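You operate a simulated robot arm through the tools that you are given. There is no shell and no other tool. Be economical: measure what you need, move in short steps, check, and stop when the job is done.

You are at the controls of a simulated two-armed robot. One attempt, no reset.

## Task
Pick up the bottle that says "cleaner" from the counter top with one hand, pass it to the other hand and put it on the lower shelf of the shelf unit. Set down upright: bottle.

The check looks at the end state, three seconds after you hand in, the way a careful person would. Anything else that was tipped, shoved, dropped, spilled or broken makes it a failure.

## Robot
Two 7-joint arms with two-finger parallel grippers on one trunk, on a base that drives. Base frame: it is fixed to the floor where the robot stands at the start and does not move with it; the origin is under the middle of the robot, x ahead of it, y to its left, z up. Readings come in mm, degrees, newtons and seconds.
The left shoulder is at the start at [50, 168, 1182], the right one opposite. With the tool pointing down near the work surface each hand reaches from about 200 to 660 mm from the robot's upright axis, wherever it stands, measured 20 degrees to its own side. Places, roughly: lower shelf of the shelf unit [700, 1400, 500]. Payload 1.57 kg a hand.
The tool frame of a hand sits at the grasp point between the pads (the TCP): z along the fingers, y along the line on which they close. The tips reach 30 mm beyond it. Largest opening 80 mm; finger width 17, thickness 12; the body of the gripper, 40 by 82 mm, starts 80 mm behind the TCP.
Orientation is that of the tool frame in the base frame, as a unit quaternion [w, x, y, z]. With the fingers straight down and closing along the base's y, the tool's x points along the base's -x, its y along +y and its z along -z.

## Interface
- The arms move only by the tool servo_tool. It takes "left_plan", "right_plan" or both (then of equal length, played together; a hand with none holds still); each is a list of rows, each a list of 7 numbers: the shift along the base's x, y, z in units of 20 mm (1.0 is 20 mm), then the turn, a rotation vector about the base's x, y, z in units of 6 degrees (1.0 is 6 degrees), then the opening, from 0 (shut) to 1 (fully open). In form: [[dx, dy, dz, rx, ry, rz, jaw], ...]. A call has 1 to 8 rows; each row shifts and turns the commanded pose from where the row before left it. A call with a number of a shift or a turn outside -1 to 1 is refused whole. Rows are played at 5 a second. More than 50 mm and 8.6 degrees between two rows, or a gripper value outside its range, and nothing of the call is played. A pose out of reach is approached as far as the arm can. The call stops where the force on the tool passes 40 N (or 10 N more than at its start, if that is more) or the arm is blocked; 0.2 s more then pass. The fingers move at their own pace (about 45 mm/s each) and stop on an object; they squeeze with about 28 N. The grip force told is the motor's: it shows also when the fingers shut on nothing. Time passes only in rows, and 0.2 s behind the last, so rows that do not move let the fingers close. It gives the time, the measured TCP pose, the force on the tool (base axes), the opening and the grip force at its end, in the units of the frame above (readings bear some noise), with the torque about the TCP (base axes, N m) and any sound that the robot's microphone picked up.
- Cameras (640 x 400 px; columns grow to the right, rows downward): "scene" is now at [125.4, 25.4, 1398.1]; the picture's right is [0.27, -0.96, 0.00], its down [-0.51, -0.14, -0.85] and it looks along [0.82, 0.23, -0.53] (base axes); focal length 260 px, centre (320, 200). "left" rides on the left gripper at [72, 7, -122] in its tool frame; the picture's right is [-0.09, 1.00, 0.00], its down [-0.84, -0.08, -0.54] and it looks along [-0.54, -0.05, 0.84] (tool axes); focal length 238 px, centre (320, 200). "right" rides on the right gripper at [72, -7, -122] in its tool frame; the picture's right is [0.09, 1.00, 0.00], its down [-0.84, 0.08, -0.54] and it looks along [-0.54, 0.05, 0.84] (tool axes); focal length 238 px, centre (320, 200). There is no depth. A picture from a camera that has moved, and an enlarged one, comes with that camera's place and axes in the base frame and with its lens.
- camera(camera): a new picture of that camera. The clock stands still meanwhile.
- lift_body(by): slides the trunk up (or, below 0, down) by that many mm; the arms and the scene camera ride with it, the base frame stays. It gives what a move gives, with no picture.
- roll_base(legs): drives the robot by 1 to 6 legs, each [ahead, left, turn to the left] in mm, mm and degrees, along the robot's own axes; the way and the turn of a leg run together, so that a leg with both is an arc; at most 1500 mm and 180 degrees a leg. The arms and the cameras ride along, it lands a little off, and it stops where it bumps. It gives what a move gives.
- aim_head(pan, tilt): turns the head with the scene camera to pan (to the left, within 80 degrees either way) and tilt (down, from -29 to 69), counted from straight ahead of the robot. It gives what a move gives.
- zoom(camera, box): a new picture of the part [left, top, right, bottom] of that camera's present view, enlarged. The clock stands still meanwhile.
- sign_off(): hands the job in; it is judged then, once.

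Go step by step. Nothing tells you exact positions but the pictures and the camera data: compare them with the known pose of the tool, close in by small moves and look again before you grip or let go. The budget is 120 turns and 100 pictures, counting those below and the enlarged ones. Unless the task says otherwise, let go and move clear before handing in, and close with one line.

The tools are called as name(argument=value, ...) on one line, values as JSON. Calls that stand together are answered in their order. servo_tool: Moves the arms, as the interface text tells. Its arguments: {"type":"object","properties":{"left_plan":{"type":"array","items":{"type":"array","items":{"type":"number"}}},"right_plan":{"type":"array","items":{"type":"array","items":{"type":"number"}}}},"required":[]} The other tools are called the same way: lift_body (by) slides the trunk up or down; roll_base (legs) drives the base; aim_head (pan, tilt) turns the head that bears the scene camera; camera (camera) takes a picture; zoom (camera, box) takes an enlarged picture of a part of a camera's view; sign_off () hands the job in.

At the start:

```text
time_s: 0.0
left_eef_pos: [420.2, 326.2, 1179.1]
left_ee_rot: [0.0, 0.0, 1.0, 0.0]
left_contact_force: [0.8, -0.2, 0.3]
left_wrist_torque: [0.0, -0.03, -0.07]
left_opening: 80.1
left_grip_force: 0.1
right_eef_pos: [397.9, -99.7, 1203.9]
right_ee_rot: [0.0, 0.001, 1.0, 0.002]
right_contact_force: [-0.1, -0.3, 0.5]
right_wrist_torque: [0.01, -0.01, -0.04]
right_opening: 80.3
right_grip_force: 0.0
trunk travel left (down, up): [-350.0, 93.0]
robot x, y, heading: [-4.2, 2.3, 0.1]
head pan, tilt: [15.6, 32.2]
```

scene: 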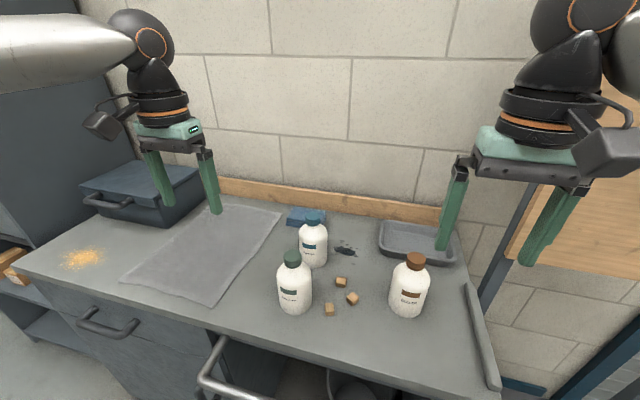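
right: 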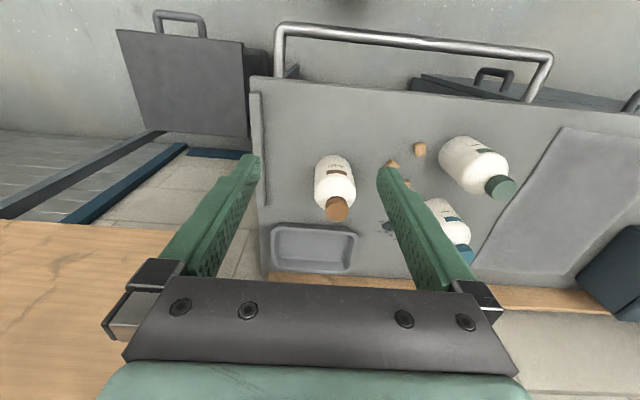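
left: 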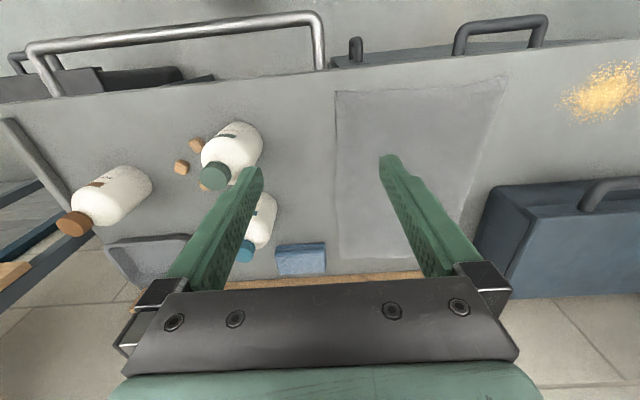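

I see three white bottles on the counter with green, blue and brown caps. I zoom in to read their labels.

zoom(camera="scene", box=[260, 200, 360, 320])

zoom(camera="scene", box=[370, 240, 450, 330])

```text
3.33 times, centred on (310, 260) of scene
camera zoom: at [125.4, 25.4, 1398.1], right [0.27, -0.96, 0.0], down [-0.51, -0.14, -0.85], along [0.82, 0.23, -0.53], focal length 868 px, centre (353, 0)
```

zoom: 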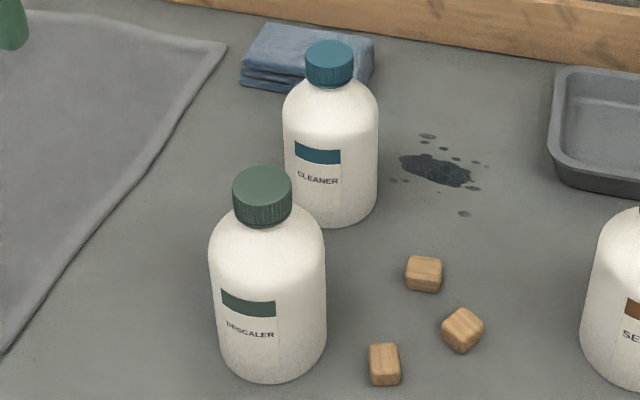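

```text
4.44 times, centred on (410, 285) of scene
camera zoom: at [125.4, 25.4, 1398.1], right [0.27, -0.96, 0.0], down [-0.51, -0.14, -0.85], along [0.82, 0.23, -0.53], focal length 1157 px, centre (-80, -178)
```

zoom: 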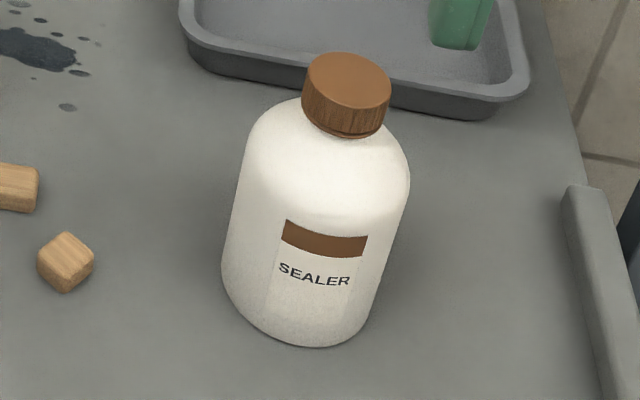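

The bottle labelled CLEANER is the blue-capped one, with its cap near [622, 182, 1025]. Next I look at the shelf unit to plan where it goes.

aim_head(pan=70, tilt=30)

camera(camera="scene")

aim_head(pan=5, tilt=60)

camera(camera="scene")

```text
time_s: 1.2
left_eef_pos: [419.7, 326.7, 1179.3]
left_ee_rot: [-0.001, 0.0, 1.0, 0.0]
left_contact_force: [0.0, 0.4, -0.5]
left_wrist_torque: [-0.01, 0.03, 0.01]
left_opening: 80.1
left_grip_force: 0.0
right_eef_pos: [397.3, -99.4, 1203.1]
right_ee_rot: [0.001, 0.002, 1.0, 0.001]
right_contact_force: [0.3, 0.2, 0.2]
right_wrist_torque: [0.0, 0.0, 0.05]
right_opening: 80.1
right_grip_force: 0.1
trunk travel left (down, up): [-350.0, 93.0]
robot x, y, heading: [2.6, -5.7, 0.1]
head pan, tilt: [70.0, 30.0]
```

```text
94 pictures are left
camera scene: at [70.2, 86.4, 1401.6], right [0.94, -0.34, 0.0], down [-0.17, -0.47, -0.87], along [0.3, 0.81, -0.5], focal length 260 px, centre (320, 200)
```

scene: 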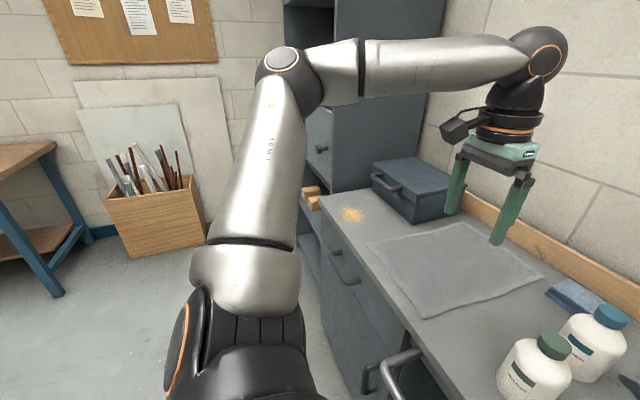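

```text
time_s: 2.6
left_eef_pos: [418.1, 326.3, 1179.7]
left_ee_rot: [0.0, -0.001, 1.0, 0.0]
left_contact_force: [-0.4, 0.8, -0.1]
left_wrist_torque: [0.0, 0.0, 0.03]
left_opening: 79.9
left_grip_force: 0.1
right_eef_pos: [398.3, -100.5, 1202.2]
right_ee_rot: [0.001, 0.001, 1.0, 0.001]
right_contact_force: [-1.0, 0.1, -0.7]
right_wrist_torque: [-0.03, 0.0, -0.05]
right_opening: 80.0
right_grip_force: 0.1
trunk travel left (down, up): [-350.0, 93.0]
robot x, y, heading: [1.7, -1.4, 0.1]
head pan, tilt: [5.0, 60.0]
```

```text
93 pictures are left
camera scene: at [105.6, 7.3, 1359.5], right [0.09, -1.0, 0.0], down [-0.86, -0.08, -0.5], along [0.5, 0.04, -0.87], focal length 260 px, centre (320, 200)
```

scene: 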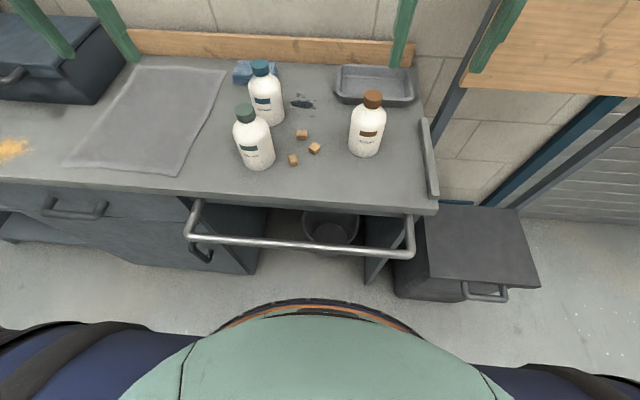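

The open shelves sit beyond the far left end of the counter. I'll back away and drive left to see the shelf unit from the front before planning the grasp.

roll_base(legs=[[-400, 0, 0], [0, 1100, 0]])

aim_head(pan=5, tilt=40)

camera(camera="scene")

```text
time_s: 14.6
left_eef_pos: [-0.8, 1430.0, 1180.3]
left_ee_rot: [0.0, -0.01, 1.0, 0.001]
left_contact_force: [0.2, -0.8, 0.3]
left_wrist_torque: [-0.01, -0.02, 0.01]
left_opening: 80.0
left_grip_force: 0.1
right_eef_pos: [-14.2, 1003.2, 1202.4]
right_ee_rot: [0.001, -0.008, 1.0, 0.002]
right_contact_force: [0.6, 0.9, 0.1]
right_wrist_torque: [0.0, 0.0, 0.04]
right_opening: 80.1
right_grip_force: 0.1
trunk travel left (down, up): [-350.0, 93.0]
robot x, y, heading: [-410.8, 1093.5, 1.2]
head pan, tilt: [5.0, 60.0]
```

```text
time_s: 15.4
left_eef_pos: [-0.6, 1429.4, 1180.4]
left_ee_rot: [0.0, -0.011, 1.0, 0.0]
left_contact_force: [-1.0, 0.3, -0.2]
left_wrist_torque: [0.01, 0.0, 0.02]
left_opening: 80.0
left_grip_force: 0.1
right_eef_pos: [-12.5, 1003.2, 1203.7]
right_ee_rot: [0.001, -0.009, 1.0, 0.001]
right_contact_force: [-0.1, -0.3, 0.2]
right_wrist_torque: [0.01, 0.01, -0.01]
right_opening: 79.9
right_grip_force: 0.1
trunk travel left (down, up): [-350.0, 93.0]
robot x, y, heading: [-412.6, 1096.4, 1.0]
head pan, tilt: [5.0, 40.0]
```

```text
92 pictures are left
camera scene: at [-289.6, 1106.2, 1386.2], right [0.11, -0.99, 0.0], down [-0.64, -0.07, -0.77], along [0.76, 0.08, -0.64], focal length 260 px, centre (320, 200)
```

scene: 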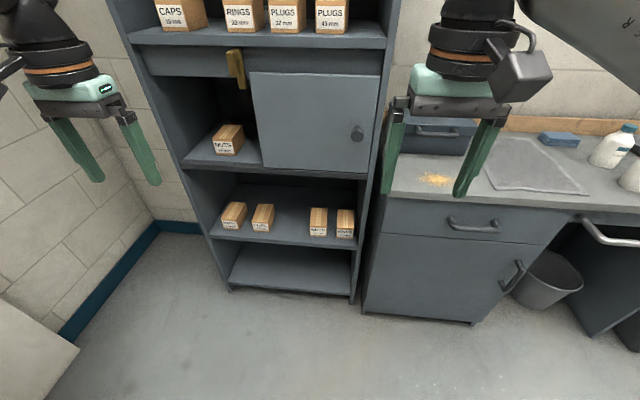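

The lower shelf holds four small boxes, with its front edge near x≈470 and its surface near z≈480. There is a gap in the middle around y≈1330. My plan is for the right hand to take the bottle by its cap from above and the left hand to take the body at a tilt and place it. I drive back to the counter so the bottle lies on the right hand's side.

zoom(camera="scene", box=[200, 170, 380, 300])

roll_base(legs=[[0, -736, -1.1], [425, 0, 0]])

aim_head(pan=-15, tilt=40)

camera(camera="scene")

camera(camera="right")

```text
3.08 times, centred on (290, 235) of scene
camera zoom: at [-289.6, 1106.2, 1386.2], right [0.11, -0.99, 0.0], down [-0.64, -0.07, -0.77], along [0.76, 0.08, -0.64], focal length 801 px, centre (412, 92)
```

zoom: 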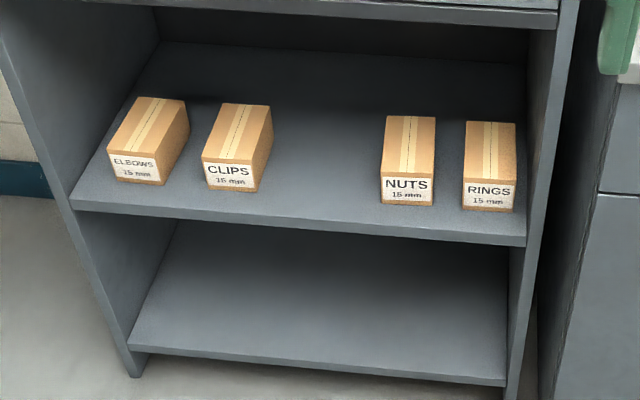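

```text
time_s: 24.6
left_eef_pos: [442.1, 675.2, 1178.2]
left_ee_rot: [-0.001, -0.001, 1.0, 0.0]
left_contact_force: [0.1, -0.4, 0.3]
left_wrist_torque: [-0.01, -0.01, 0.0]
left_opening: 80.2
left_grip_force: 0.1
right_eef_pos: [421.1, 248.8, 1203.8]
right_ee_rot: [-0.001, 0.0, 1.0, 0.002]
right_contact_force: [0.7, 0.0, 0.3]
right_wrist_torque: [-0.01, 0.0, 0.0]
right_opening: 79.9
right_grip_force: 0.0
trunk travel left (down, up): [-350.0, 93.0]
robot x, y, heading: [21.5, 349.9, -0.0]
head pan, tilt: [5.0, 40.0]
```

```text
time_s: 25.4
left_eef_pos: [440.3, 674.3, 1178.6]
left_ee_rot: [0.0, -0.001, 1.0, -0.001]
left_contact_force: [0.4, 0.0, 0.0]
left_wrist_torque: [-0.02, 0.01, 0.0]
left_opening: 79.9
left_grip_force: 0.0
right_eef_pos: [420.4, 249.1, 1202.8]
right_ee_rot: [0.0, 0.0, 1.0, 0.0]
right_contact_force: [-0.2, 1.3, -0.3]
right_wrist_torque: [0.0, 0.01, -0.02]
right_opening: 80.1
right_grip_force: 0.1
trunk travel left (down, up): [-350.0, 93.0]
robot x, y, heading: [26.0, 350.0, 0.2]
head pan, tilt: [-15.0, 40.0]
```

```text
90 pictures are left
camera scene: at [143.4, 328.2, 1386.2], right [-0.26, -0.97, 0.0], down [-0.62, 0.17, -0.77], along [0.74, -0.2, -0.64], focal length 260 px, centre (320, 200)
```

scene: 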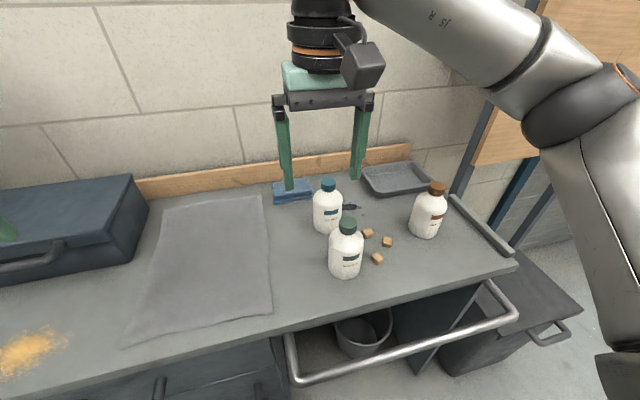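

```text
89 pictures are left
camera right: at [348.8, 243.1, 1323.9], right [-0.09, 1.0, 0.0], down [0.84, 0.08, 0.54], along [0.54, 0.05, -0.84], focal length 238 px, centre (320, 200)
```

right: 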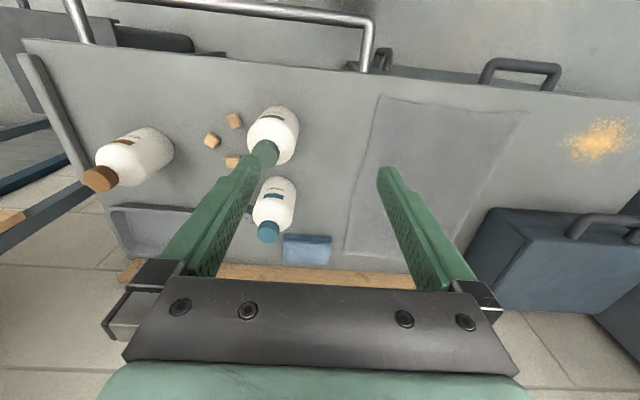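

The cap triangulates to about [610, 183, 1027]. I move the right hand above and short of it, then look again.

servo_tool(right_plan=[[1, -0.41, -0.3, 0, 0, 0, 1], [1, -0.41, -0.3, 0, 0, 0, 1], [1, -0.41, -0.3, 0, 0, 0, 1], [1, -0.41, -0.3, 0, 0, 0, 1], [1, -0.41, -0.3, 0, 0, 0, 1], [1, -0.41, -0.3, 0, 0, 0, 1], [1, -0.41, -0.3, 0, 0, 0, 1], [1, -0.41, -0.3, 0, 0, 0, 1]])

camera(camera="right")

camera(camera="scene")

```text
time_s: 27.2
left_eef_pos: [440.9, 675.7, 1179.4]
left_ee_rot: [0.0, -0.001, 1.0, 0.0]
left_contact_force: [-0.7, 0.0, -0.1]
left_wrist_torque: [0.02, -0.01, -0.02]
left_opening: 80.2
left_grip_force: 0.0
right_eef_pos: [579.2, 184.0, 1152.4]
right_ee_rot: [0.0, 0.0, 1.0, 0.0]
right_contact_force: [0.0, 0.3, -0.4]
right_wrist_torque: [-0.03, -0.02, 0.04]
right_opening: 79.6
right_grip_force: 0.2
trunk travel left (down, up): [-350.0, 93.0]
robot x, y, heading: [17.1, 351.7, -0.0]
head pan, tilt: [-15.0, 40.0]
```

```text
88 pictures are left
camera right: at [507.8, 178.4, 1273.4], right [-0.09, 1.0, 0.0], down [0.84, 0.08, 0.54], along [0.54, 0.05, -0.84], focal length 238 px, centre (320, 200)
```

right: 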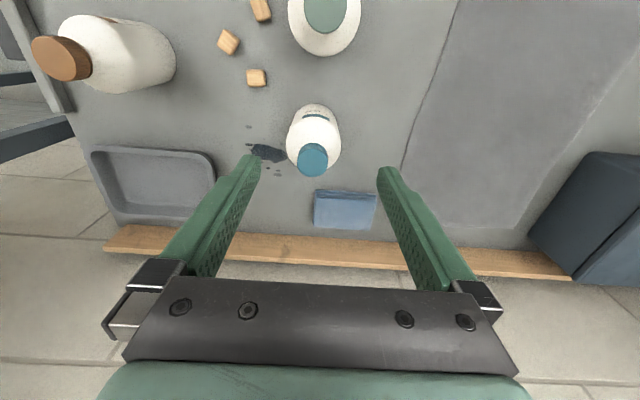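

```text
87 pictures are left
camera scene: at [143.7, 328.3, 1386.2], right [-0.26, -0.97, 0.0], down [-0.62, 0.17, -0.77], along [0.74, -0.2, -0.64], focal length 260 px, centre (320, 200)
```

scene: 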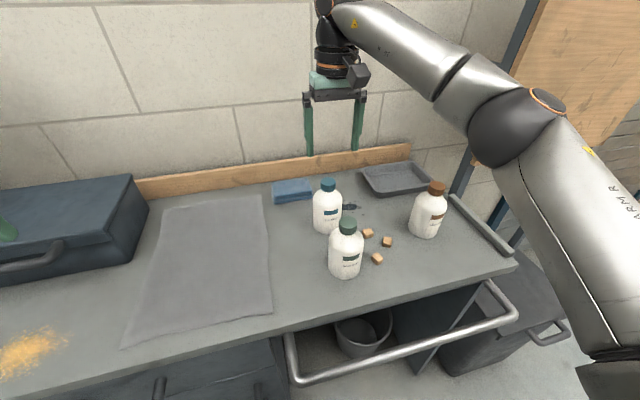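

Cap top now reads about [616, 181, 1022]. I centre the hand over it, come down until the tips are level with the cap top, and check.

servo_tool(right_plan=[[0.93, -0.08, -0.5, 0, 0, 0, 0.75], [0.92, -0.07, -0.5, 0, 0, 0, 0.75], [0, 0, -1, 0, 0, 0, 0.75], [0, 0, -1, 0, 0, 0, 0.75], [0, 0, -1, 0, 0, 0, 0.75], [0, 0, -0.6, 0, 0, 0, 0.75]])

camera(camera="right")

zoom(camera="scene", box=[270, 80, 400, 240])

```text
time_s: 28.6
left_eef_pos: [441.4, 673.8, 1178.3]
left_ee_rot: [0.001, -0.001, 1.0, 0.0]
left_contact_force: [-0.4, 0.4, -0.6]
left_wrist_torque: [0.03, 0.0, -0.02]
left_opening: 79.9
left_grip_force: 0.1
right_eef_pos: [616.7, 181.6, 1065.2]
right_ee_rot: [0.001, 0.0, 1.0, 0.001]
right_contact_force: [0.6, -1.2, 0.6]
right_wrist_torque: [0.0, 0.0, -0.01]
right_opening: 60.1
right_grip_force: 0.1
trunk travel left (down, up): [-350.0, 93.0]
robot x, y, heading: [24.2, 344.4, -0.0]
head pan, tilt: [-15.0, 40.0]
```

```text
86 pictures are left
camera right: at [545.4, 174.6, 1185.2], right [-0.09, 1.0, 0.0], down [0.84, 0.08, 0.54], along [0.54, 0.05, -0.84], focal length 238 px, centre (320, 200)
```

right: 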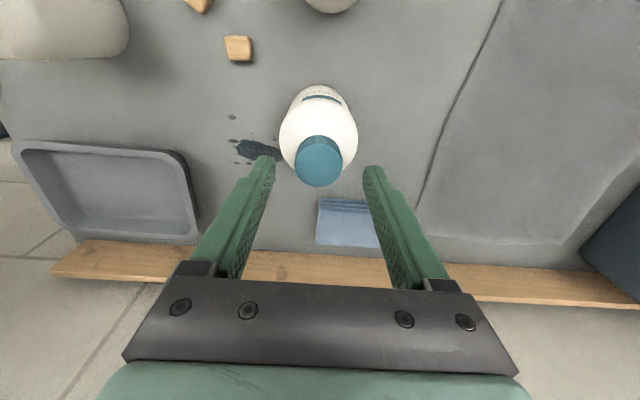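

```text
2.50 times, centred on (335, 160) of scene
camera zoom: at [143.5, 328.2, 1386.2], right [-0.26, -0.97, 0.0], down [-0.62, 0.17, -0.77], along [0.74, -0.2, -0.64], focal length 651 px, centre (282, 300)
```

zoom: 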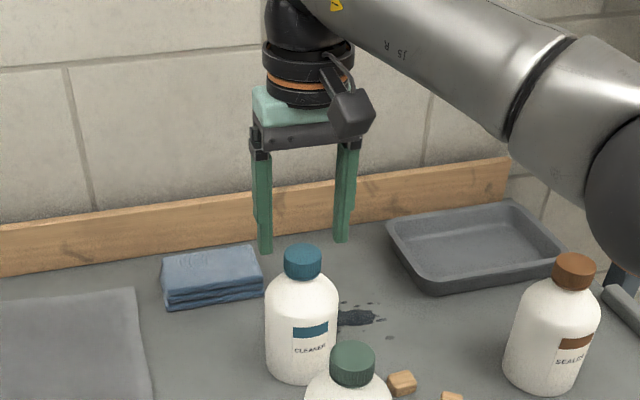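

The hand is well centred and the cap top is near [619, 180, 1024]. I descend so the tips just cover the cap, then close.

servo_tool(right_plan=[[0.12, -0.05, -0.8, 0, 0, 0, 0.75], [0, 0, -0.8, 0, 0, 0, 0.75], [0, 0, -0.55, 0, 0, 0, 0.75], [0, 0, 0, 0, 0, 0, 0.75]])

camera(camera="right")

zoom(camera="scene", box=[280, 130, 380, 250])

```text
time_s: 29.6
left_eef_pos: [441.5, 675.5, 1179.3]
left_ee_rot: [0.001, -0.001, 1.0, 0.001]
left_contact_force: [-0.7, 0.1, 0.0]
left_wrist_torque: [0.02, 0.0, -0.01]
left_opening: 80.0
left_grip_force: 0.1
right_eef_pos: [617.1, 181.5, 1019.4]
right_ee_rot: [0.001, 0.0, 1.0, 0.001]
right_contact_force: [-0.3, -0.1, -0.1]
right_wrist_torque: [-0.05, 0.0, -0.02]
right_opening: 60.0
right_grip_force: 0.0
trunk travel left (down, up): [-350.0, 93.0]
robot x, y, heading: [21.8, 350.8, 0.1]
head pan, tilt: [-15.0, 40.0]
```

```text
84 pictures are left
camera right: at [545.9, 175.0, 1139.7], right [-0.09, 1.0, 0.0], down [0.84, 0.08, 0.54], along [0.54, 0.05, -0.84], focal length 238 px, centre (320, 200)
```

right: 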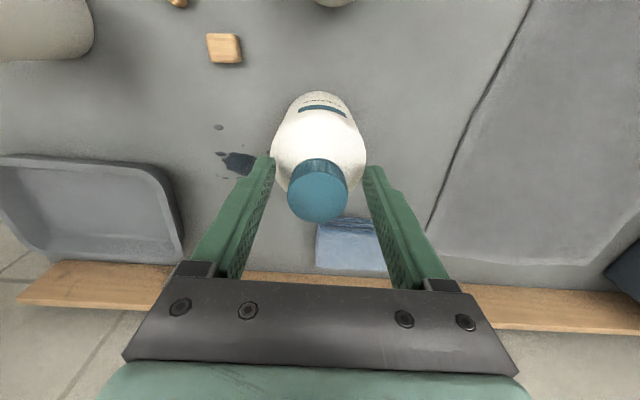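

```text
3.33 times, centred on (330, 190) of scene
camera zoom: at [143.3, 328.2, 1386.2], right [-0.26, -0.97, 0.0], down [-0.62, 0.17, -0.77], along [0.74, -0.2, -0.64], focal length 868 px, centre (287, 233)
```

zoom: 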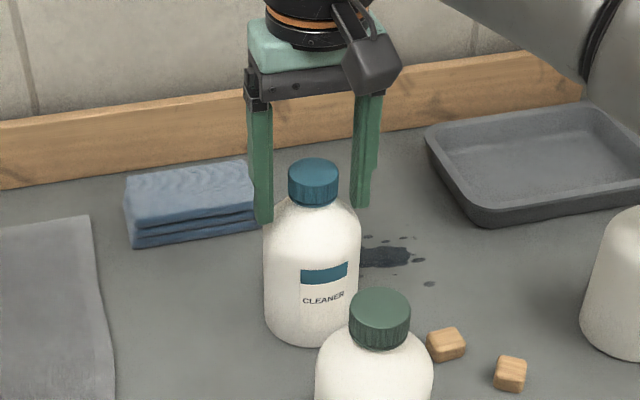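

Alignment is good. I raise a few mm to stay clear of the shoulder and close on the cap.

servo_tool(right_plan=[[0.15, 0, 0.3, 0, 0, 0, 0.75], [0, 0, 0, 0, 0, 0, 0.3], [0, 0, 0, 0, 0, 0, 0.0], [0, 0, 0, 0, 0, 0, 0.0], [0, 0, 0, 0, 0, 0, 0.0], [0, 0, 0, 0, 0, 0, 0.0]])

zoom(camera="scene", box=[280, 130, 380, 250])

```text
time_s: 31.0
left_eef_pos: [439.0, 674.7, 1180.0]
left_ee_rot: [0.001, -0.001, 1.0, -0.001]
left_contact_force: [-0.2, -0.5, -0.7]
left_wrist_torque: [-0.01, 0.0, 0.02]
left_opening: 80.1
left_grip_force: 0.0
right_eef_pos: [622.3, 181.1, 1027.9]
right_ee_rot: [0.002, 0.0, 1.0, 0.001]
right_contact_force: [2.5, -4.6, 16.4]
right_wrist_torque: [-0.43, -0.06, 0.08]
right_opening: 35.6
right_grip_force: 28.0
trunk travel left (down, up): [-350.0, 93.0]
robot x, y, heading: [20.1, 349.3, 0.2]
head pan, tilt: [-15.0, 40.0]
```

```text
3.33 times, centred on (330, 190) of scene
camera zoom: at [142.0, 328.1, 1386.6], right [-0.26, -0.97, 0.0], down [-0.62, 0.17, -0.77], along [0.74, -0.2, -0.64], focal length 868 px, centre (287, 233)
```

zoom: 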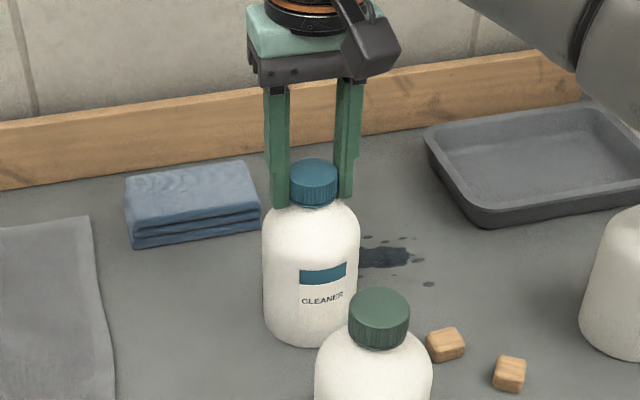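

The cap is gripped at 35.6 mm, with the tips resting lightly on the shoulder. I lift gently.

servo_tool(right_plan=[[0, 0, 0.2, 0, 0, 0, 0], [0, 0, 0.4, 0, 0, 0, 0], [0, 0, 0.8, 0, 0, 0, 0], [0, 0, 1, 0, 0, 0, 0], [0, 0, 1, 0, 0, 0, 0]])

camera(camera="scene")

```text
time_s: 32.2
left_eef_pos: [441.1, 674.8, 1178.8]
left_ee_rot: [-0.001, -0.001, 1.0, 0.0]
left_contact_force: [0.3, 0.4, -0.3]
left_wrist_torque: [-0.01, -0.02, -0.02]
left_opening: 79.8
left_grip_force: 0.2
right_eef_pos: [623.5, 180.9, 1093.9]
right_ee_rot: [0.001, 0.0, 1.0, 0.001]
right_contact_force: [-0.1, 0.5, 0.8]
right_wrist_torque: [0.0, 0.03, -0.02]
right_opening: 0.0
right_grip_force: 21.2
trunk travel left (down, up): [-350.0, 93.0]
robot x, y, heading: [19.1, 349.1, 0.0]
head pan, tilt: [-15.0, 40.0]
```

```text
81 pictures are left
camera scene: at [143.2, 328.5, 1386.2], right [-0.26, -0.97, 0.0], down [-0.62, 0.17, -0.77], along [0.74, -0.2, -0.64], focal length 260 px, centre (320, 200)
```

scene: 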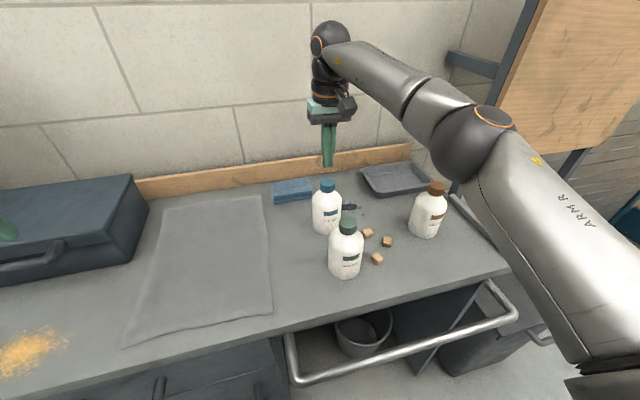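

The fingers slipped off the cap; the bottle still stands where it was. I'll grip the body from above instead, where it is about 74 mm wide. First I reopen, rise and re-measure.

servo_tool(right_plan=[[-0.1, 0, 0.3, 0, 0, 0, 1], [0, 0, 0, 0, 0, 0, 1], [0, 0, 0, 0, 0, 0, 1], [0, 0, 0, 0, 0, 0, 1], [0, 0, 0, 0, 0, 0, 1]])

zoom(camera="right", box=[220, 60, 420, 200])

zoom(camera="scene", box=[280, 130, 380, 250])

```text
time_s: 33.4
left_eef_pos: [440.8, 676.0, 1179.4]
left_ee_rot: [0.001, -0.002, 1.0, 0.0]
left_contact_force: [0.1, 0.0, -0.5]
left_wrist_torque: [-0.03, 0.02, 0.02]
left_opening: 79.9
left_grip_force: 0.0
right_eef_pos: [620.6, 181.1, 1100.2]
right_ee_rot: [0.001, 0.0, 1.0, 0.001]
right_contact_force: [0.6, 0.4, 0.9]
right_wrist_torque: [-0.02, -0.01, -0.02]
right_opening: 80.2
right_grip_force: 0.0
trunk travel left (down, up): [-350.0, 93.0]
robot x, y, heading: [25.4, 347.0, -0.0]
head pan, tilt: [-15.0, 40.0]
```

```text
2.86 times, centred on (320, 130) of right
camera zoom: at [549.3, 174.2, 1220.8], right [-0.09, 1.0, 0.0], down [0.84, 0.08, 0.54], along [0.54, 0.05, -0.84], focal length 681 px, centre (320, 400)
```

zoom: 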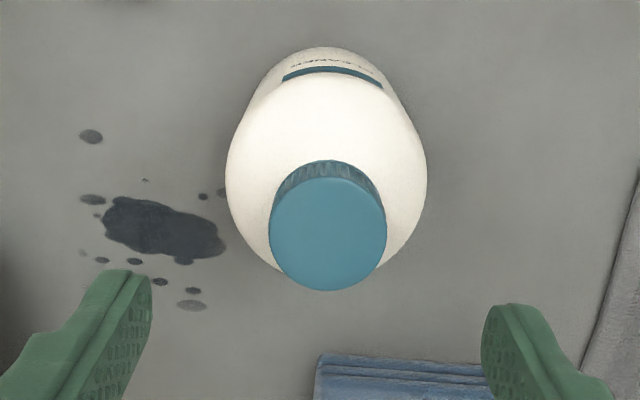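

```text
3.33 times, centred on (330, 190) of scene
camera zoom: at [143.4, 328.2, 1386.2], right [-0.26, -0.97, 0.0], down [-0.62, 0.17, -0.77], along [0.74, -0.2, -0.64], focal length 868 px, centre (287, 233)
```

zoom: 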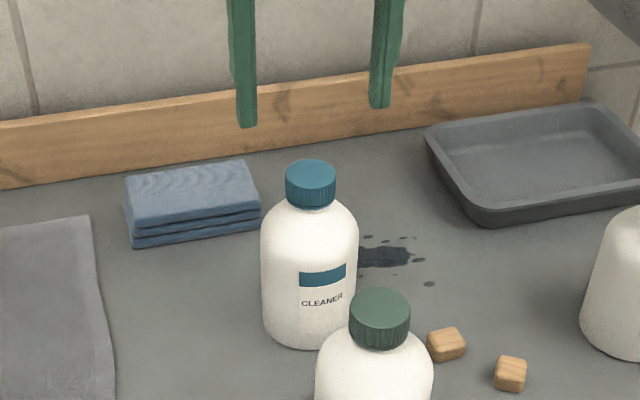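

The bottle has shifted by only about 1–2 mm. I'll shift y slightly and come down around the cap with the jaw fully open, so I can compare finger gaps at the same depth.

servo_tool(right_plan=[[-0.1, 0.1, -1, 0, 0, 0, 1], [0, 0, -1, 0, 0, 0, 1], [0, 0, -1, 0, 0, 0, 1], [0, 0, -0.5, 0, 0, 0, 1], [0, 0, 0, 0, 0, 0, 1]])

zoom(camera="right", box=[220, 100, 420, 240])

zoom(camera="scene", box=[280, 130, 380, 250])

```text
time_s: 34.6
left_eef_pos: [440.7, 675.1, 1179.7]
left_ee_rot: [0.0, -0.001, 1.0, 0.0]
left_contact_force: [0.1, -0.7, -0.5]
left_wrist_torque: [0.0, -0.02, 0.02]
left_opening: 80.1
left_grip_force: 0.1
right_eef_pos: [618.3, 182.1, 1029.0]
right_ee_rot: [0.001, 0.001, 1.0, 0.0]
right_contact_force: [0.5, -0.3, 0.3]
right_wrist_torque: [0.0, 0.05, 0.0]
right_opening: 80.2
right_grip_force: 0.1
trunk travel left (down, up): [-350.0, 93.0]
robot x, y, heading: [20.2, 349.8, 0.3]
head pan, tilt: [-15.0, 40.0]
```

```text
2.86 times, centred on (320, 170) of right
camera zoom: at [547.1, 175.4, 1150.2], right [-0.09, 1.0, 0.0], down [0.84, 0.08, 0.54], along [0.54, 0.05, -0.84], focal length 681 px, centre (320, 286)
```

zoom: 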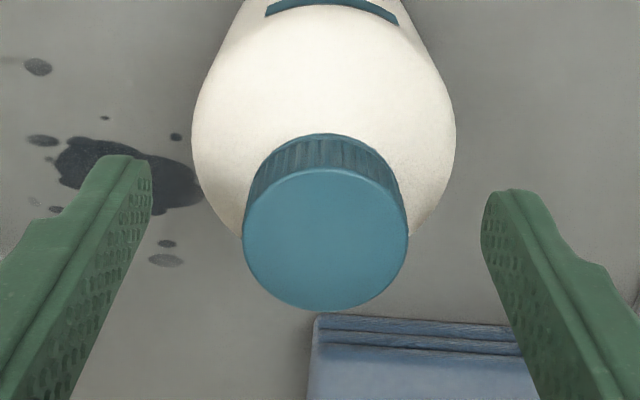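

```text
3.33 times, centred on (330, 190) of scene
camera zoom: at [143.4, 328.2, 1386.2], right [-0.26, -0.97, 0.0], down [-0.62, 0.17, -0.77], along [0.74, -0.2, -0.64], focal length 868 px, centre (287, 233)
```

zoom: 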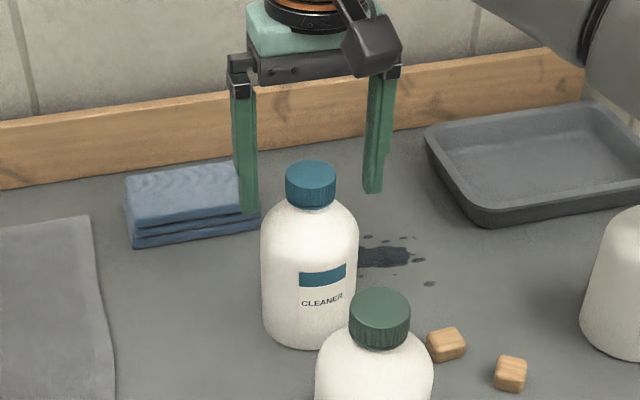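

The bottle axis is about 2 mm to the left of the finger middle. I correct that and descend slowly around the shoulder, watching the force.

servo_tool(right_plan=[[-0.07, 0.1, 0, 0, 0, 0, 1], [0, 0, -0.5, 0, 0, 0, 1], [0, 0, -0.5, 0, 0, 0, 1], [0, 0, -0.5, 0, 0, 0, 1], [0, 0, 0, 0, 0, 0, 1]])

zoom(camera="right", box=[220, 100, 420, 240])

```text
time_s: 35.8
left_eef_pos: [441.1, 674.0, 1179.6]
left_ee_rot: [0.0, -0.001, 1.0, 0.0]
left_contact_force: [-0.5, 0.0, 0.0]
left_wrist_torque: [-0.02, 0.0, -0.02]
left_opening: 80.1
left_grip_force: 0.0
right_eef_pos: [616.8, 183.4, 1000.1]
right_ee_rot: [0.001, 0.0, 1.0, 0.001]
right_contact_force: [0.3, -0.6, 0.3]
right_wrist_torque: [0.03, -0.01, -0.02]
right_opening: 80.0
right_grip_force: 0.1
trunk travel left (down, up): [-350.0, 93.0]
robot x, y, heading: [19.2, 346.5, 0.1]
head pan, tilt: [-15.0, 40.0]
```

```text
2.86 times, centred on (320, 170) of right
camera zoom: at [544.9, 178.0, 1121.0], right [-0.09, 1.0, 0.0], down [0.84, 0.08, 0.54], along [0.54, 0.05, -0.84], focal length 681 px, centre (320, 286)
```

zoom: 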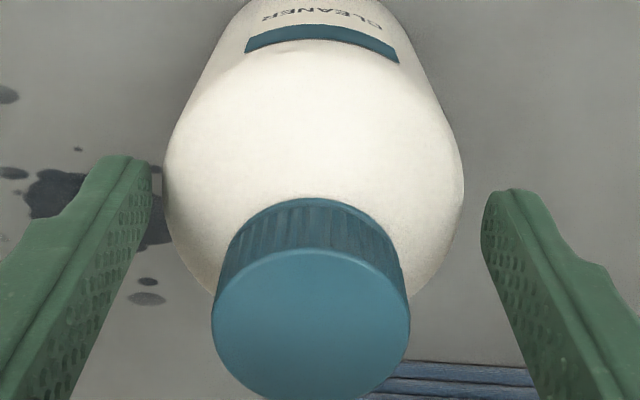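

The left gap is slightly smaller than the right, so I shift by −0.8 mm and continue down.

servo_tool(right_plan=[[0, -0.04, 0, 0, 0, 0, 1], [0, 0, -0.4, 0, 0, 0, 1], [0, 0, -0.4, 0, 0, 0, 1], [0, 0, 0, 0, 0, 0, 1]])

zoom(camera="right", box=[220, 100, 420, 240])

```text
time_s: 36.8
left_eef_pos: [440.8, 675.0, 1179.6]
left_ee_rot: [-0.001, -0.002, 1.0, 0.0]
left_contact_force: [-0.1, -1.3, 0.0]
left_wrist_torque: [0.02, 0.01, 0.01]
left_opening: 79.9
left_grip_force: 0.0
right_eef_pos: [617.6, 183.6, 985.2]
right_ee_rot: [0.001, 0.001, 1.0, 0.001]
right_contact_force: [-0.6, 0.1, 0.1]
right_wrist_torque: [0.03, 0.03, 0.01]
right_opening: 79.9
right_grip_force: 0.0
trunk travel left (down, up): [-350.0, 93.0]
robot x, y, heading: [21.5, 346.8, 0.0]
head pan, tilt: [-15.0, 40.0]
```

```text
2.86 times, centred on (320, 170) of right
camera zoom: at [545.8, 176.6, 1105.4], right [-0.09, 1.0, 0.0], down [0.84, 0.08, 0.54], along [0.54, 0.05, -0.84], focal length 681 px, centre (320, 286)
```

zoom: 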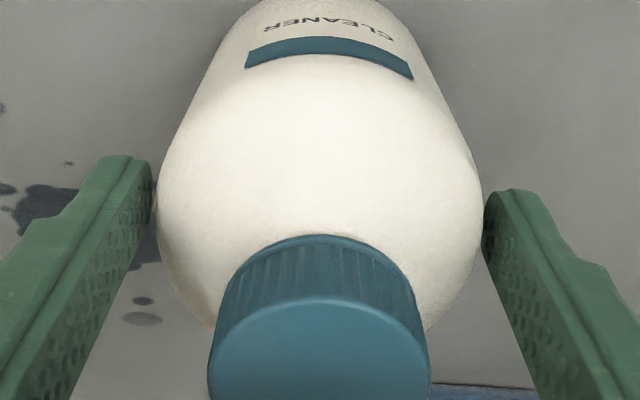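

It is still free of contact and centred. I keep going down to body level, then close.

servo_tool(right_plan=[[0, 0.02, -0.3, 0, 0, 0, 1], [0, 0, -0.4, 0, 0, 0, 1], [0, 0, -0.35, 0, 0, 0, 1], [0, 0, 0, 0, 0, 0, 1]])

camera(camera="right")

zoom(camera="scene", box=[280, 130, 380, 250])

```text
time_s: 37.8
left_eef_pos: [440.5, 676.1, 1179.7]
left_ee_rot: [0.0, -0.001, 1.0, 0.0]
left_contact_force: [0.0, -0.3, 0.2]
left_wrist_torque: [0.01, 0.0, -0.02]
left_opening: 80.0
left_grip_force: 0.1
right_eef_pos: [619.2, 182.5, 963.3]
right_ee_rot: [0.0, 0.0, 1.0, 0.0]
right_contact_force: [-0.6, 0.1, -0.2]
right_wrist_torque: [0.0, 0.0, 0.04]
right_opening: 80.0
right_grip_force: 0.0
trunk travel left (down, up): [-350.0, 93.0]
robot x, y, heading: [22.1, 346.1, 0.3]
head pan, tilt: [-15.0, 40.0]
```

```text
74 pictures are left
camera right: at [546.8, 176.5, 1084.1], right [-0.09, 1.0, 0.0], down [0.84, 0.08, 0.54], along [0.54, 0.05, -0.84], focal length 238 px, centre (320, 200)
```

right: 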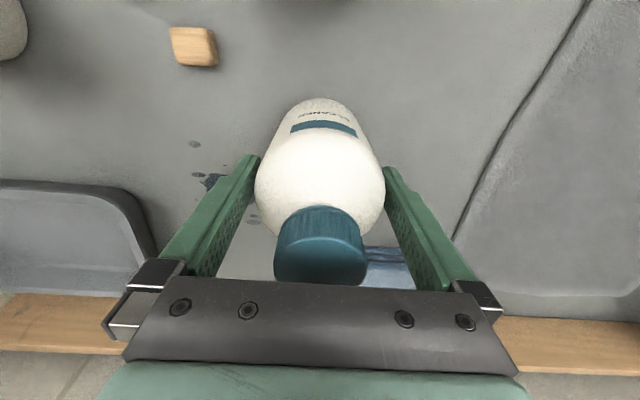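

```text
3.33 times, centred on (330, 190) of scene
camera zoom: at [143.3, 328.2, 1386.2], right [-0.26, -0.97, 0.0], down [-0.62, 0.17, -0.77], along [0.74, -0.2, -0.64], focal length 868 px, centre (287, 233)
```

zoom: 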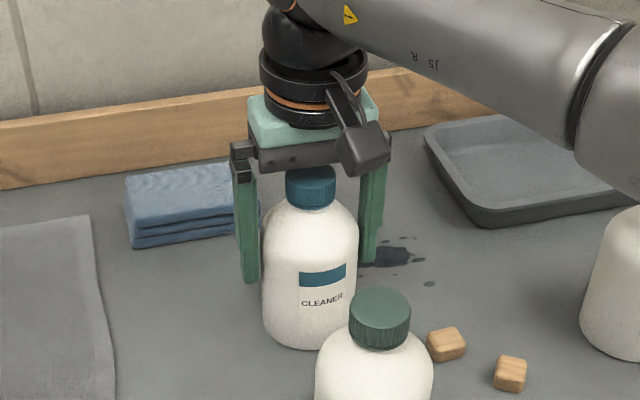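

The fingers straddle the body. Closing, then a small test lift.

servo_tool(right_plan=[[0, 0, -0.2, 0, 0, 0, 1], [0, 0, 0, 0, 0, 0, 0.5], [0, 0, 0, 0, 0, 0, 0], [0, 0, 0, 0, 0, 0, 0], [0, 0, 0.2, 0, 0, 0, 0], [0, 0, 0.4, 0, 0, 0, 0], [0, 0, 0.6, 0, 0, 0, 0], [0, 0, 0, 0, 0, 0, 0]])

zoom(camera="scene", box=[280, 130, 380, 250])

```text
time_s: 39.6
left_eef_pos: [439.7, 676.3, 1178.8]
left_ee_rot: [0.0, -0.001, 1.0, 0.0]
left_contact_force: [-1.1, -0.8, 0.0]
left_wrist_torque: [0.0, 0.04, -0.05]
left_opening: 79.8
left_grip_force: 0.0
right_eef_pos: [619.5, 183.7, 983.4]
right_ee_rot: [0.0, 0.0, 1.0, 0.001]
right_contact_force: [-0.6, 0.2, -4.6]
right_wrist_torque: [0.03, -0.02, 0.0]
right_opening: 72.7
right_grip_force: 28.2
trunk travel left (down, up): [-350.0, 93.0]
robot x, y, heading: [23.8, 354.7, 0.4]
head pan, tilt: [-15.0, 40.0]
```

```text
3.33 times, centred on (330, 190) of scene
camera zoom: at [143.9, 328.0, 1386.1], right [-0.26, -0.97, 0.0], down [-0.62, 0.17, -0.77], along [0.74, -0.2, -0.64], focal length 868 px, centre (287, 233)
```

zoom: 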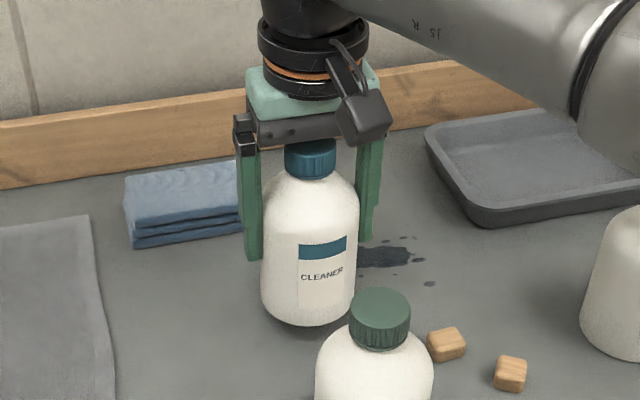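

The bottle is held, with a reading of 4.6 N and 72.7 mm. I lift it high, then retract over the other bottle with margin.

servo_tool(right_plan=[[0, 0, 1, 0, 0, 0, 0], [0, 0, 1, 0, 0, 0, 0], [0, 0, 1, 0, 0, 0, 0], [0, 0, 1, 0, 0, 0, 0], [0, 0, 1, 0, 0, 0, 0], [0, 0, 1, 0, 0, 0, 0], [0, 0, 1, 0, 0, 0, 0], [0, 0, 1, 0, 0, 0, 0]])

servo_tool(right_plan=[[-0.5, 0, 1, 0, 0, 0, 0], [-1, 0, 1, 0, 0, 0, 0], [-1, 0, 0.5, 0, 0, 0, 0], [-1, 0, 0, 0, 0, 0, 0], [-1, 0, 0, 0, 0, 0, 0], [-1, 0, 0, 0, 0, 0, 0], [-1, 0, 0, 0, 0, 0, 0]])

camera(camera="scene")

```text
time_s: 41.4
left_eef_pos: [440.7, 675.6, 1179.7]
left_ee_rot: [0.0, -0.001, 1.0, 0.0]
left_contact_force: [-0.3, -0.2, 0.2]
left_wrist_torque: [-0.03, -0.01, 0.0]
left_opening: 79.7
left_grip_force: 0.1
right_eef_pos: [617.3, 185.2, 1142.9]
right_ee_rot: [0.001, 0.0, 1.0, 0.0]
right_contact_force: [0.6, 0.3, -4.0]
right_wrist_torque: [-0.02, 0.03, 0.06]
right_opening: 72.4
right_grip_force: 28.2
trunk travel left (down, up): [-350.0, 93.0]
robot x, y, heading: [19.7, 350.6, 0.0]
head pan, tilt: [-15.0, 40.0]
```

```text
time_s: 43.0
left_eef_pos: [441.0, 675.4, 1180.0]
left_ee_rot: [0.0, -0.002, 1.0, 0.0]
left_contact_force: [0.2, 0.4, -0.4]
left_wrist_torque: [-0.04, 0.0, 0.03]
left_opening: 80.1
left_grip_force: 0.1
right_eef_pos: [487.9, 180.3, 1192.2]
right_ee_rot: [0.001, 0.0, 1.0, 0.001]
right_contact_force: [0.5, 0.8, -3.6]
right_wrist_torque: [0.02, 0.01, -0.01]
right_opening: 72.8
right_grip_force: 28.0
trunk travel left (down, up): [-350.0, 93.0]
robot x, y, heading: [24.3, 349.1, 0.2]
head pan, tilt: [-15.0, 40.0]
```

```text
71 pictures are left
camera scene: at [143.4, 327.9, 1386.2], right [-0.26, -0.97, 0.0], down [-0.62, 0.17, -0.77], along [0.74, -0.2, -0.64], focal length 260 px, centre (320, 200)
```

scene: 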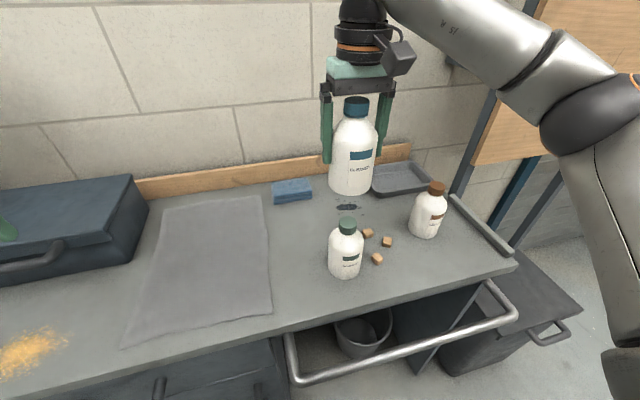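

The bottle is secure. I back away from the counter and drive in front of the shelf unit, where there is open space for the handover.

roll_base(legs=[[-450, 0, 0], [0, 810, 0]])

aim_head(pan=5, tilt=35)

camera(camera="scene")

```text
time_s: 52.9
left_eef_pos: [-2.9, 1491.2, 1179.8]
left_ee_rot: [0.0, 0.003, 1.0, -0.001]
left_contact_force: [-0.1, 0.3, -0.8]
left_wrist_torque: [-0.01, -0.02, -0.04]
left_opening: 80.0
left_grip_force: 0.1
right_eef_pos: [40.9, 997.9, 1190.9]
right_ee_rot: [0.0, 0.005, 1.0, 0.0]
right_contact_force: [0.4, -0.5, -5.3]
right_wrist_torque: [-0.01, 0.02, -0.01]
right_opening: 72.7
right_grip_force: 28.4
trunk travel left (down, up): [-350.0, 93.0]
robot x, y, heading: [-424.9, 1170.9, -0.1]
head pan, tilt: [-15.0, 40.0]
```

```text
time_s: 53.8
left_eef_pos: [-2.1, 1489.7, 1179.8]
left_ee_rot: [0.0, 0.002, 1.0, 0.0]
left_contact_force: [-0.1, -0.5, 0.1]
left_wrist_torque: [0.02, 0.0, 0.0]
left_opening: 80.2
left_grip_force: 0.0
right_eef_pos: [40.7, 995.8, 1191.8]
right_ee_rot: [0.001, 0.005, 1.0, 0.002]
right_contact_force: [-0.2, 0.5, -4.2]
right_wrist_torque: [0.02, 0.01, -0.01]
right_opening: 72.5
right_grip_force: 28.5
trunk travel left (down, up): [-350.0, 93.0]
robot x, y, heading: [-422.6, 1164.3, -0.6]
head pan, tilt: [5.0, 35.0]
```

```text
70 pictures are left
camera scene: at [-296.6, 1175.7, 1393.7], right [0.08, -1.0, 0.0], down [-0.57, -0.05, -0.82], along [0.82, 0.06, -0.57], focal length 260 px, centre (320, 200)
```

scene: 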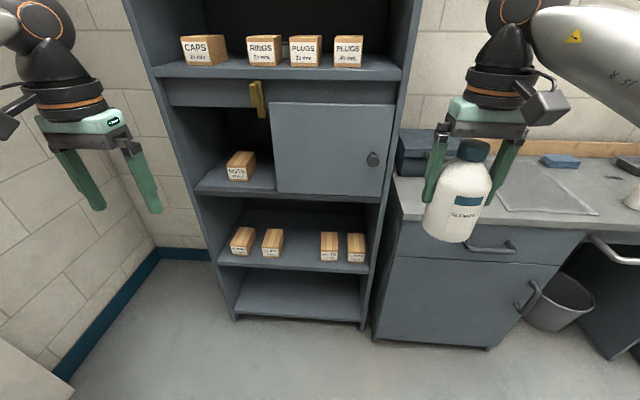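

In front of the shelf in free space. I'll turn the right hand 30° left and bring the bottle ahead of the chest. The left hand goes to yaw −60°, pitched 30° below horizontal, staged about 140 mm off the bottle.

servo_tool(left_plan=[[-0.145, -0.6, -0.055, 0, 0, -1, 1], [-0.145, -0.6, -0.055, 0, 0, -1, 1], [-0.145, -0.6, -0.055, 0, 0, -1, 1], [-0.145, -0.6, -0.055, 0, 0, -1, 1], [-0.145, -0.6, -0.055, 0, 0, -1, 1], [-0.145, -0.6, -0.055, 0, 0, -1, 1], [-0.145, -0.6, -0.055, 0, 0, -1, 1], [-0.145, -0.6, -0.055, 0, 0, -1, 1]], right_plan=[[-0.19, 0.84, 0, 0, 0, 0.625, 0], [-0.19, 0.84, 0, 0, 0, 0.625, 0], [-0.19, 0.84, 0, 0, 0, 0.625, 0], [-0.19, 0.84, 0, 0, 0, 0.625, 0], [-0.19, 0.84, 0, 0, 0, 0.625, 0], [-0.19, 0.84, 0, 0, 0, 0.625, 0], [-0.19, 0.84, 0, 0, 0, 0.625, 0], [-0.19, 0.84, 0, 0, 0, 0.625, 0]])

servo_tool(left_plan=[[-0.145, -0.6, -0.055, 0, 0, -1, 1], [-0.145, -0.6, -0.055, 0, 0, -1, 1], [-0.145, -0.6, -0.055, -0.866, -0.5, 0, 1], [-0.145, -0.6, -0.055, -0.866, -0.5, 0, 1], [-0.145, -0.6, -0.055, -0.866, -0.5, 0, 1], [-0.145, -0.6, -0.055, -0.866, -0.5, 0, 1], [-0.145, -0.6, -0.055, -0.866, -0.5, 0, 1], [-0.145, -0.6, -0.055, -0.866, -0.5, 0, 1]])

camera(camera="scene")

```text
time_s: 55.5
left_eef_pos: [-27.3, 1395.5, 1170.2]
left_ee_rot: [0.001, 0.411, 0.912, -0.001]
left_contact_force: [0.2, 0.0, -0.8]
left_wrist_torque: [0.0, 0.0, 0.0]
left_opening: 80.1
left_grip_force: 0.0
right_eef_pos: [10.5, 1133.8, 1192.0]
right_ee_rot: [0.001, -0.255, 0.967, 0.001]
right_contact_force: [0.1, 0.5, -5.1]
right_wrist_torque: [0.02, 0.02, -0.03]
right_opening: 72.2
right_grip_force: 28.1
trunk travel left (down, up): [-350.0, 93.0]
robot x, y, heading: [-425.9, 1165.1, -0.5]
head pan, tilt: [5.0, 35.0]
```

```text
time_s: 57.4
left_eef_pos: [-48.1, 1297.9, 1161.1]
left_ee_rot: [0.269, 0.478, 0.822, -0.154]
left_contact_force: [0.9, -0.8, 0.2]
left_wrist_torque: [0.03, 0.0, -0.01]
left_opening: 80.0
left_grip_force: 0.1
right_eef_pos: [10.8, 1133.4, 1192.9]
right_ee_rot: [0.0, -0.254, 0.967, 0.001]
right_contact_force: [0.5, 0.7, -4.7]
right_wrist_torque: [0.02, 0.03, 0.03]
right_opening: 72.7
right_grip_force: 28.6
trunk travel left (down, up): [-350.0, 93.0]
robot x, y, heading: [-425.6, 1166.6, -0.4]
head pan, tilt: [5.0, 35.0]
```

```text
69 pictures are left
camera scene: at [-296.7, 1176.0, 1393.8], right [0.08, -1.0, 0.0], down [-0.57, -0.05, -0.82], along [0.82, 0.07, -0.57], focal length 260 px, centre (320, 200)
```

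scene: 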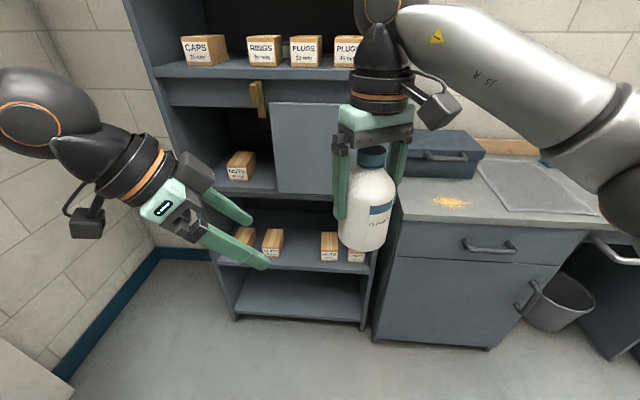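

Poses look right. I finish the left tilt and look through the left camera.

servo_tool(left_plan=[[-0.14, -0.54, 0, -0.866, -0.5, 0, 1], [-0.14, -0.54, 0, -0.866, -0.5, 0, 1], [-0.14, -0.54, 0, -0.866, -0.5, 0, 1], [-0.14, -0.54, 0, -0.866, -0.5, 0, 1], [0, 0, 0, 0, 0, 0, 1]])

camera(camera="left")

camera(camera="scene")

```text
time_s: 58.5
left_eef_pos: [-61.1, 1254.6, 1160.4]
left_ee_rot: [0.435, 0.435, 0.748, -0.249]
left_contact_force: [1.1, -0.4, 0.1]
left_wrist_torque: [0.01, -0.01, -0.03]
left_opening: 80.0
left_grip_force: 0.1
right_eef_pos: [9.3, 1133.4, 1192.4]
right_ee_rot: [-0.001, -0.255, 0.967, 0.0]
right_contact_force: [0.1, 0.5, -3.9]
right_wrist_torque: [0.03, -0.02, 0.01]
right_opening: 72.8
right_grip_force: 28.2
trunk travel left (down, up): [-350.0, 93.0]
robot x, y, heading: [-428.5, 1168.5, -0.4]
head pan, tilt: [5.0, 35.0]
```

```text
68 pictures are left
camera left: at [-127.2, 1380.8, 1159.1], right [0.89, 0.46, 0.08], down [-0.1, 0.01, 1.0], along [0.45, -0.89, 0.05], focal length 238 px, centre (320, 200)
```

left: 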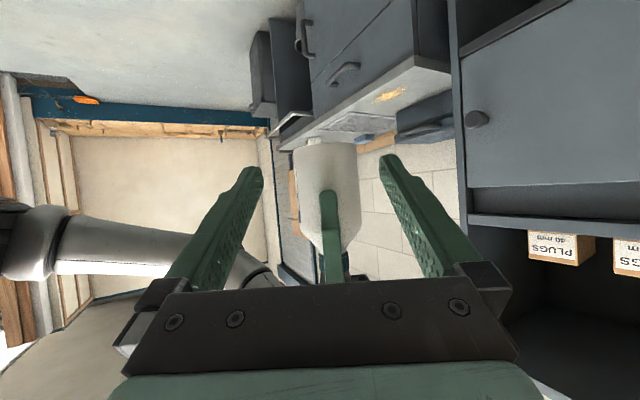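

```text
67 pictures are left
camera scene: at [-296.6, 1175.9, 1393.7], right [0.08, -1.0, 0.0], down [-0.57, -0.05, -0.82], along [0.82, 0.07, -0.57], focal length 260 px, centre (320, 200)
```

scene: 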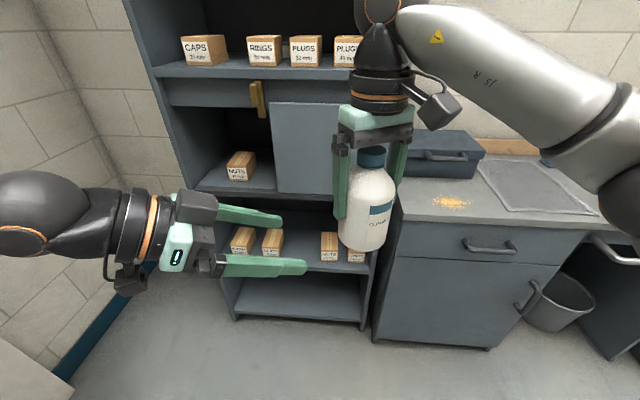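

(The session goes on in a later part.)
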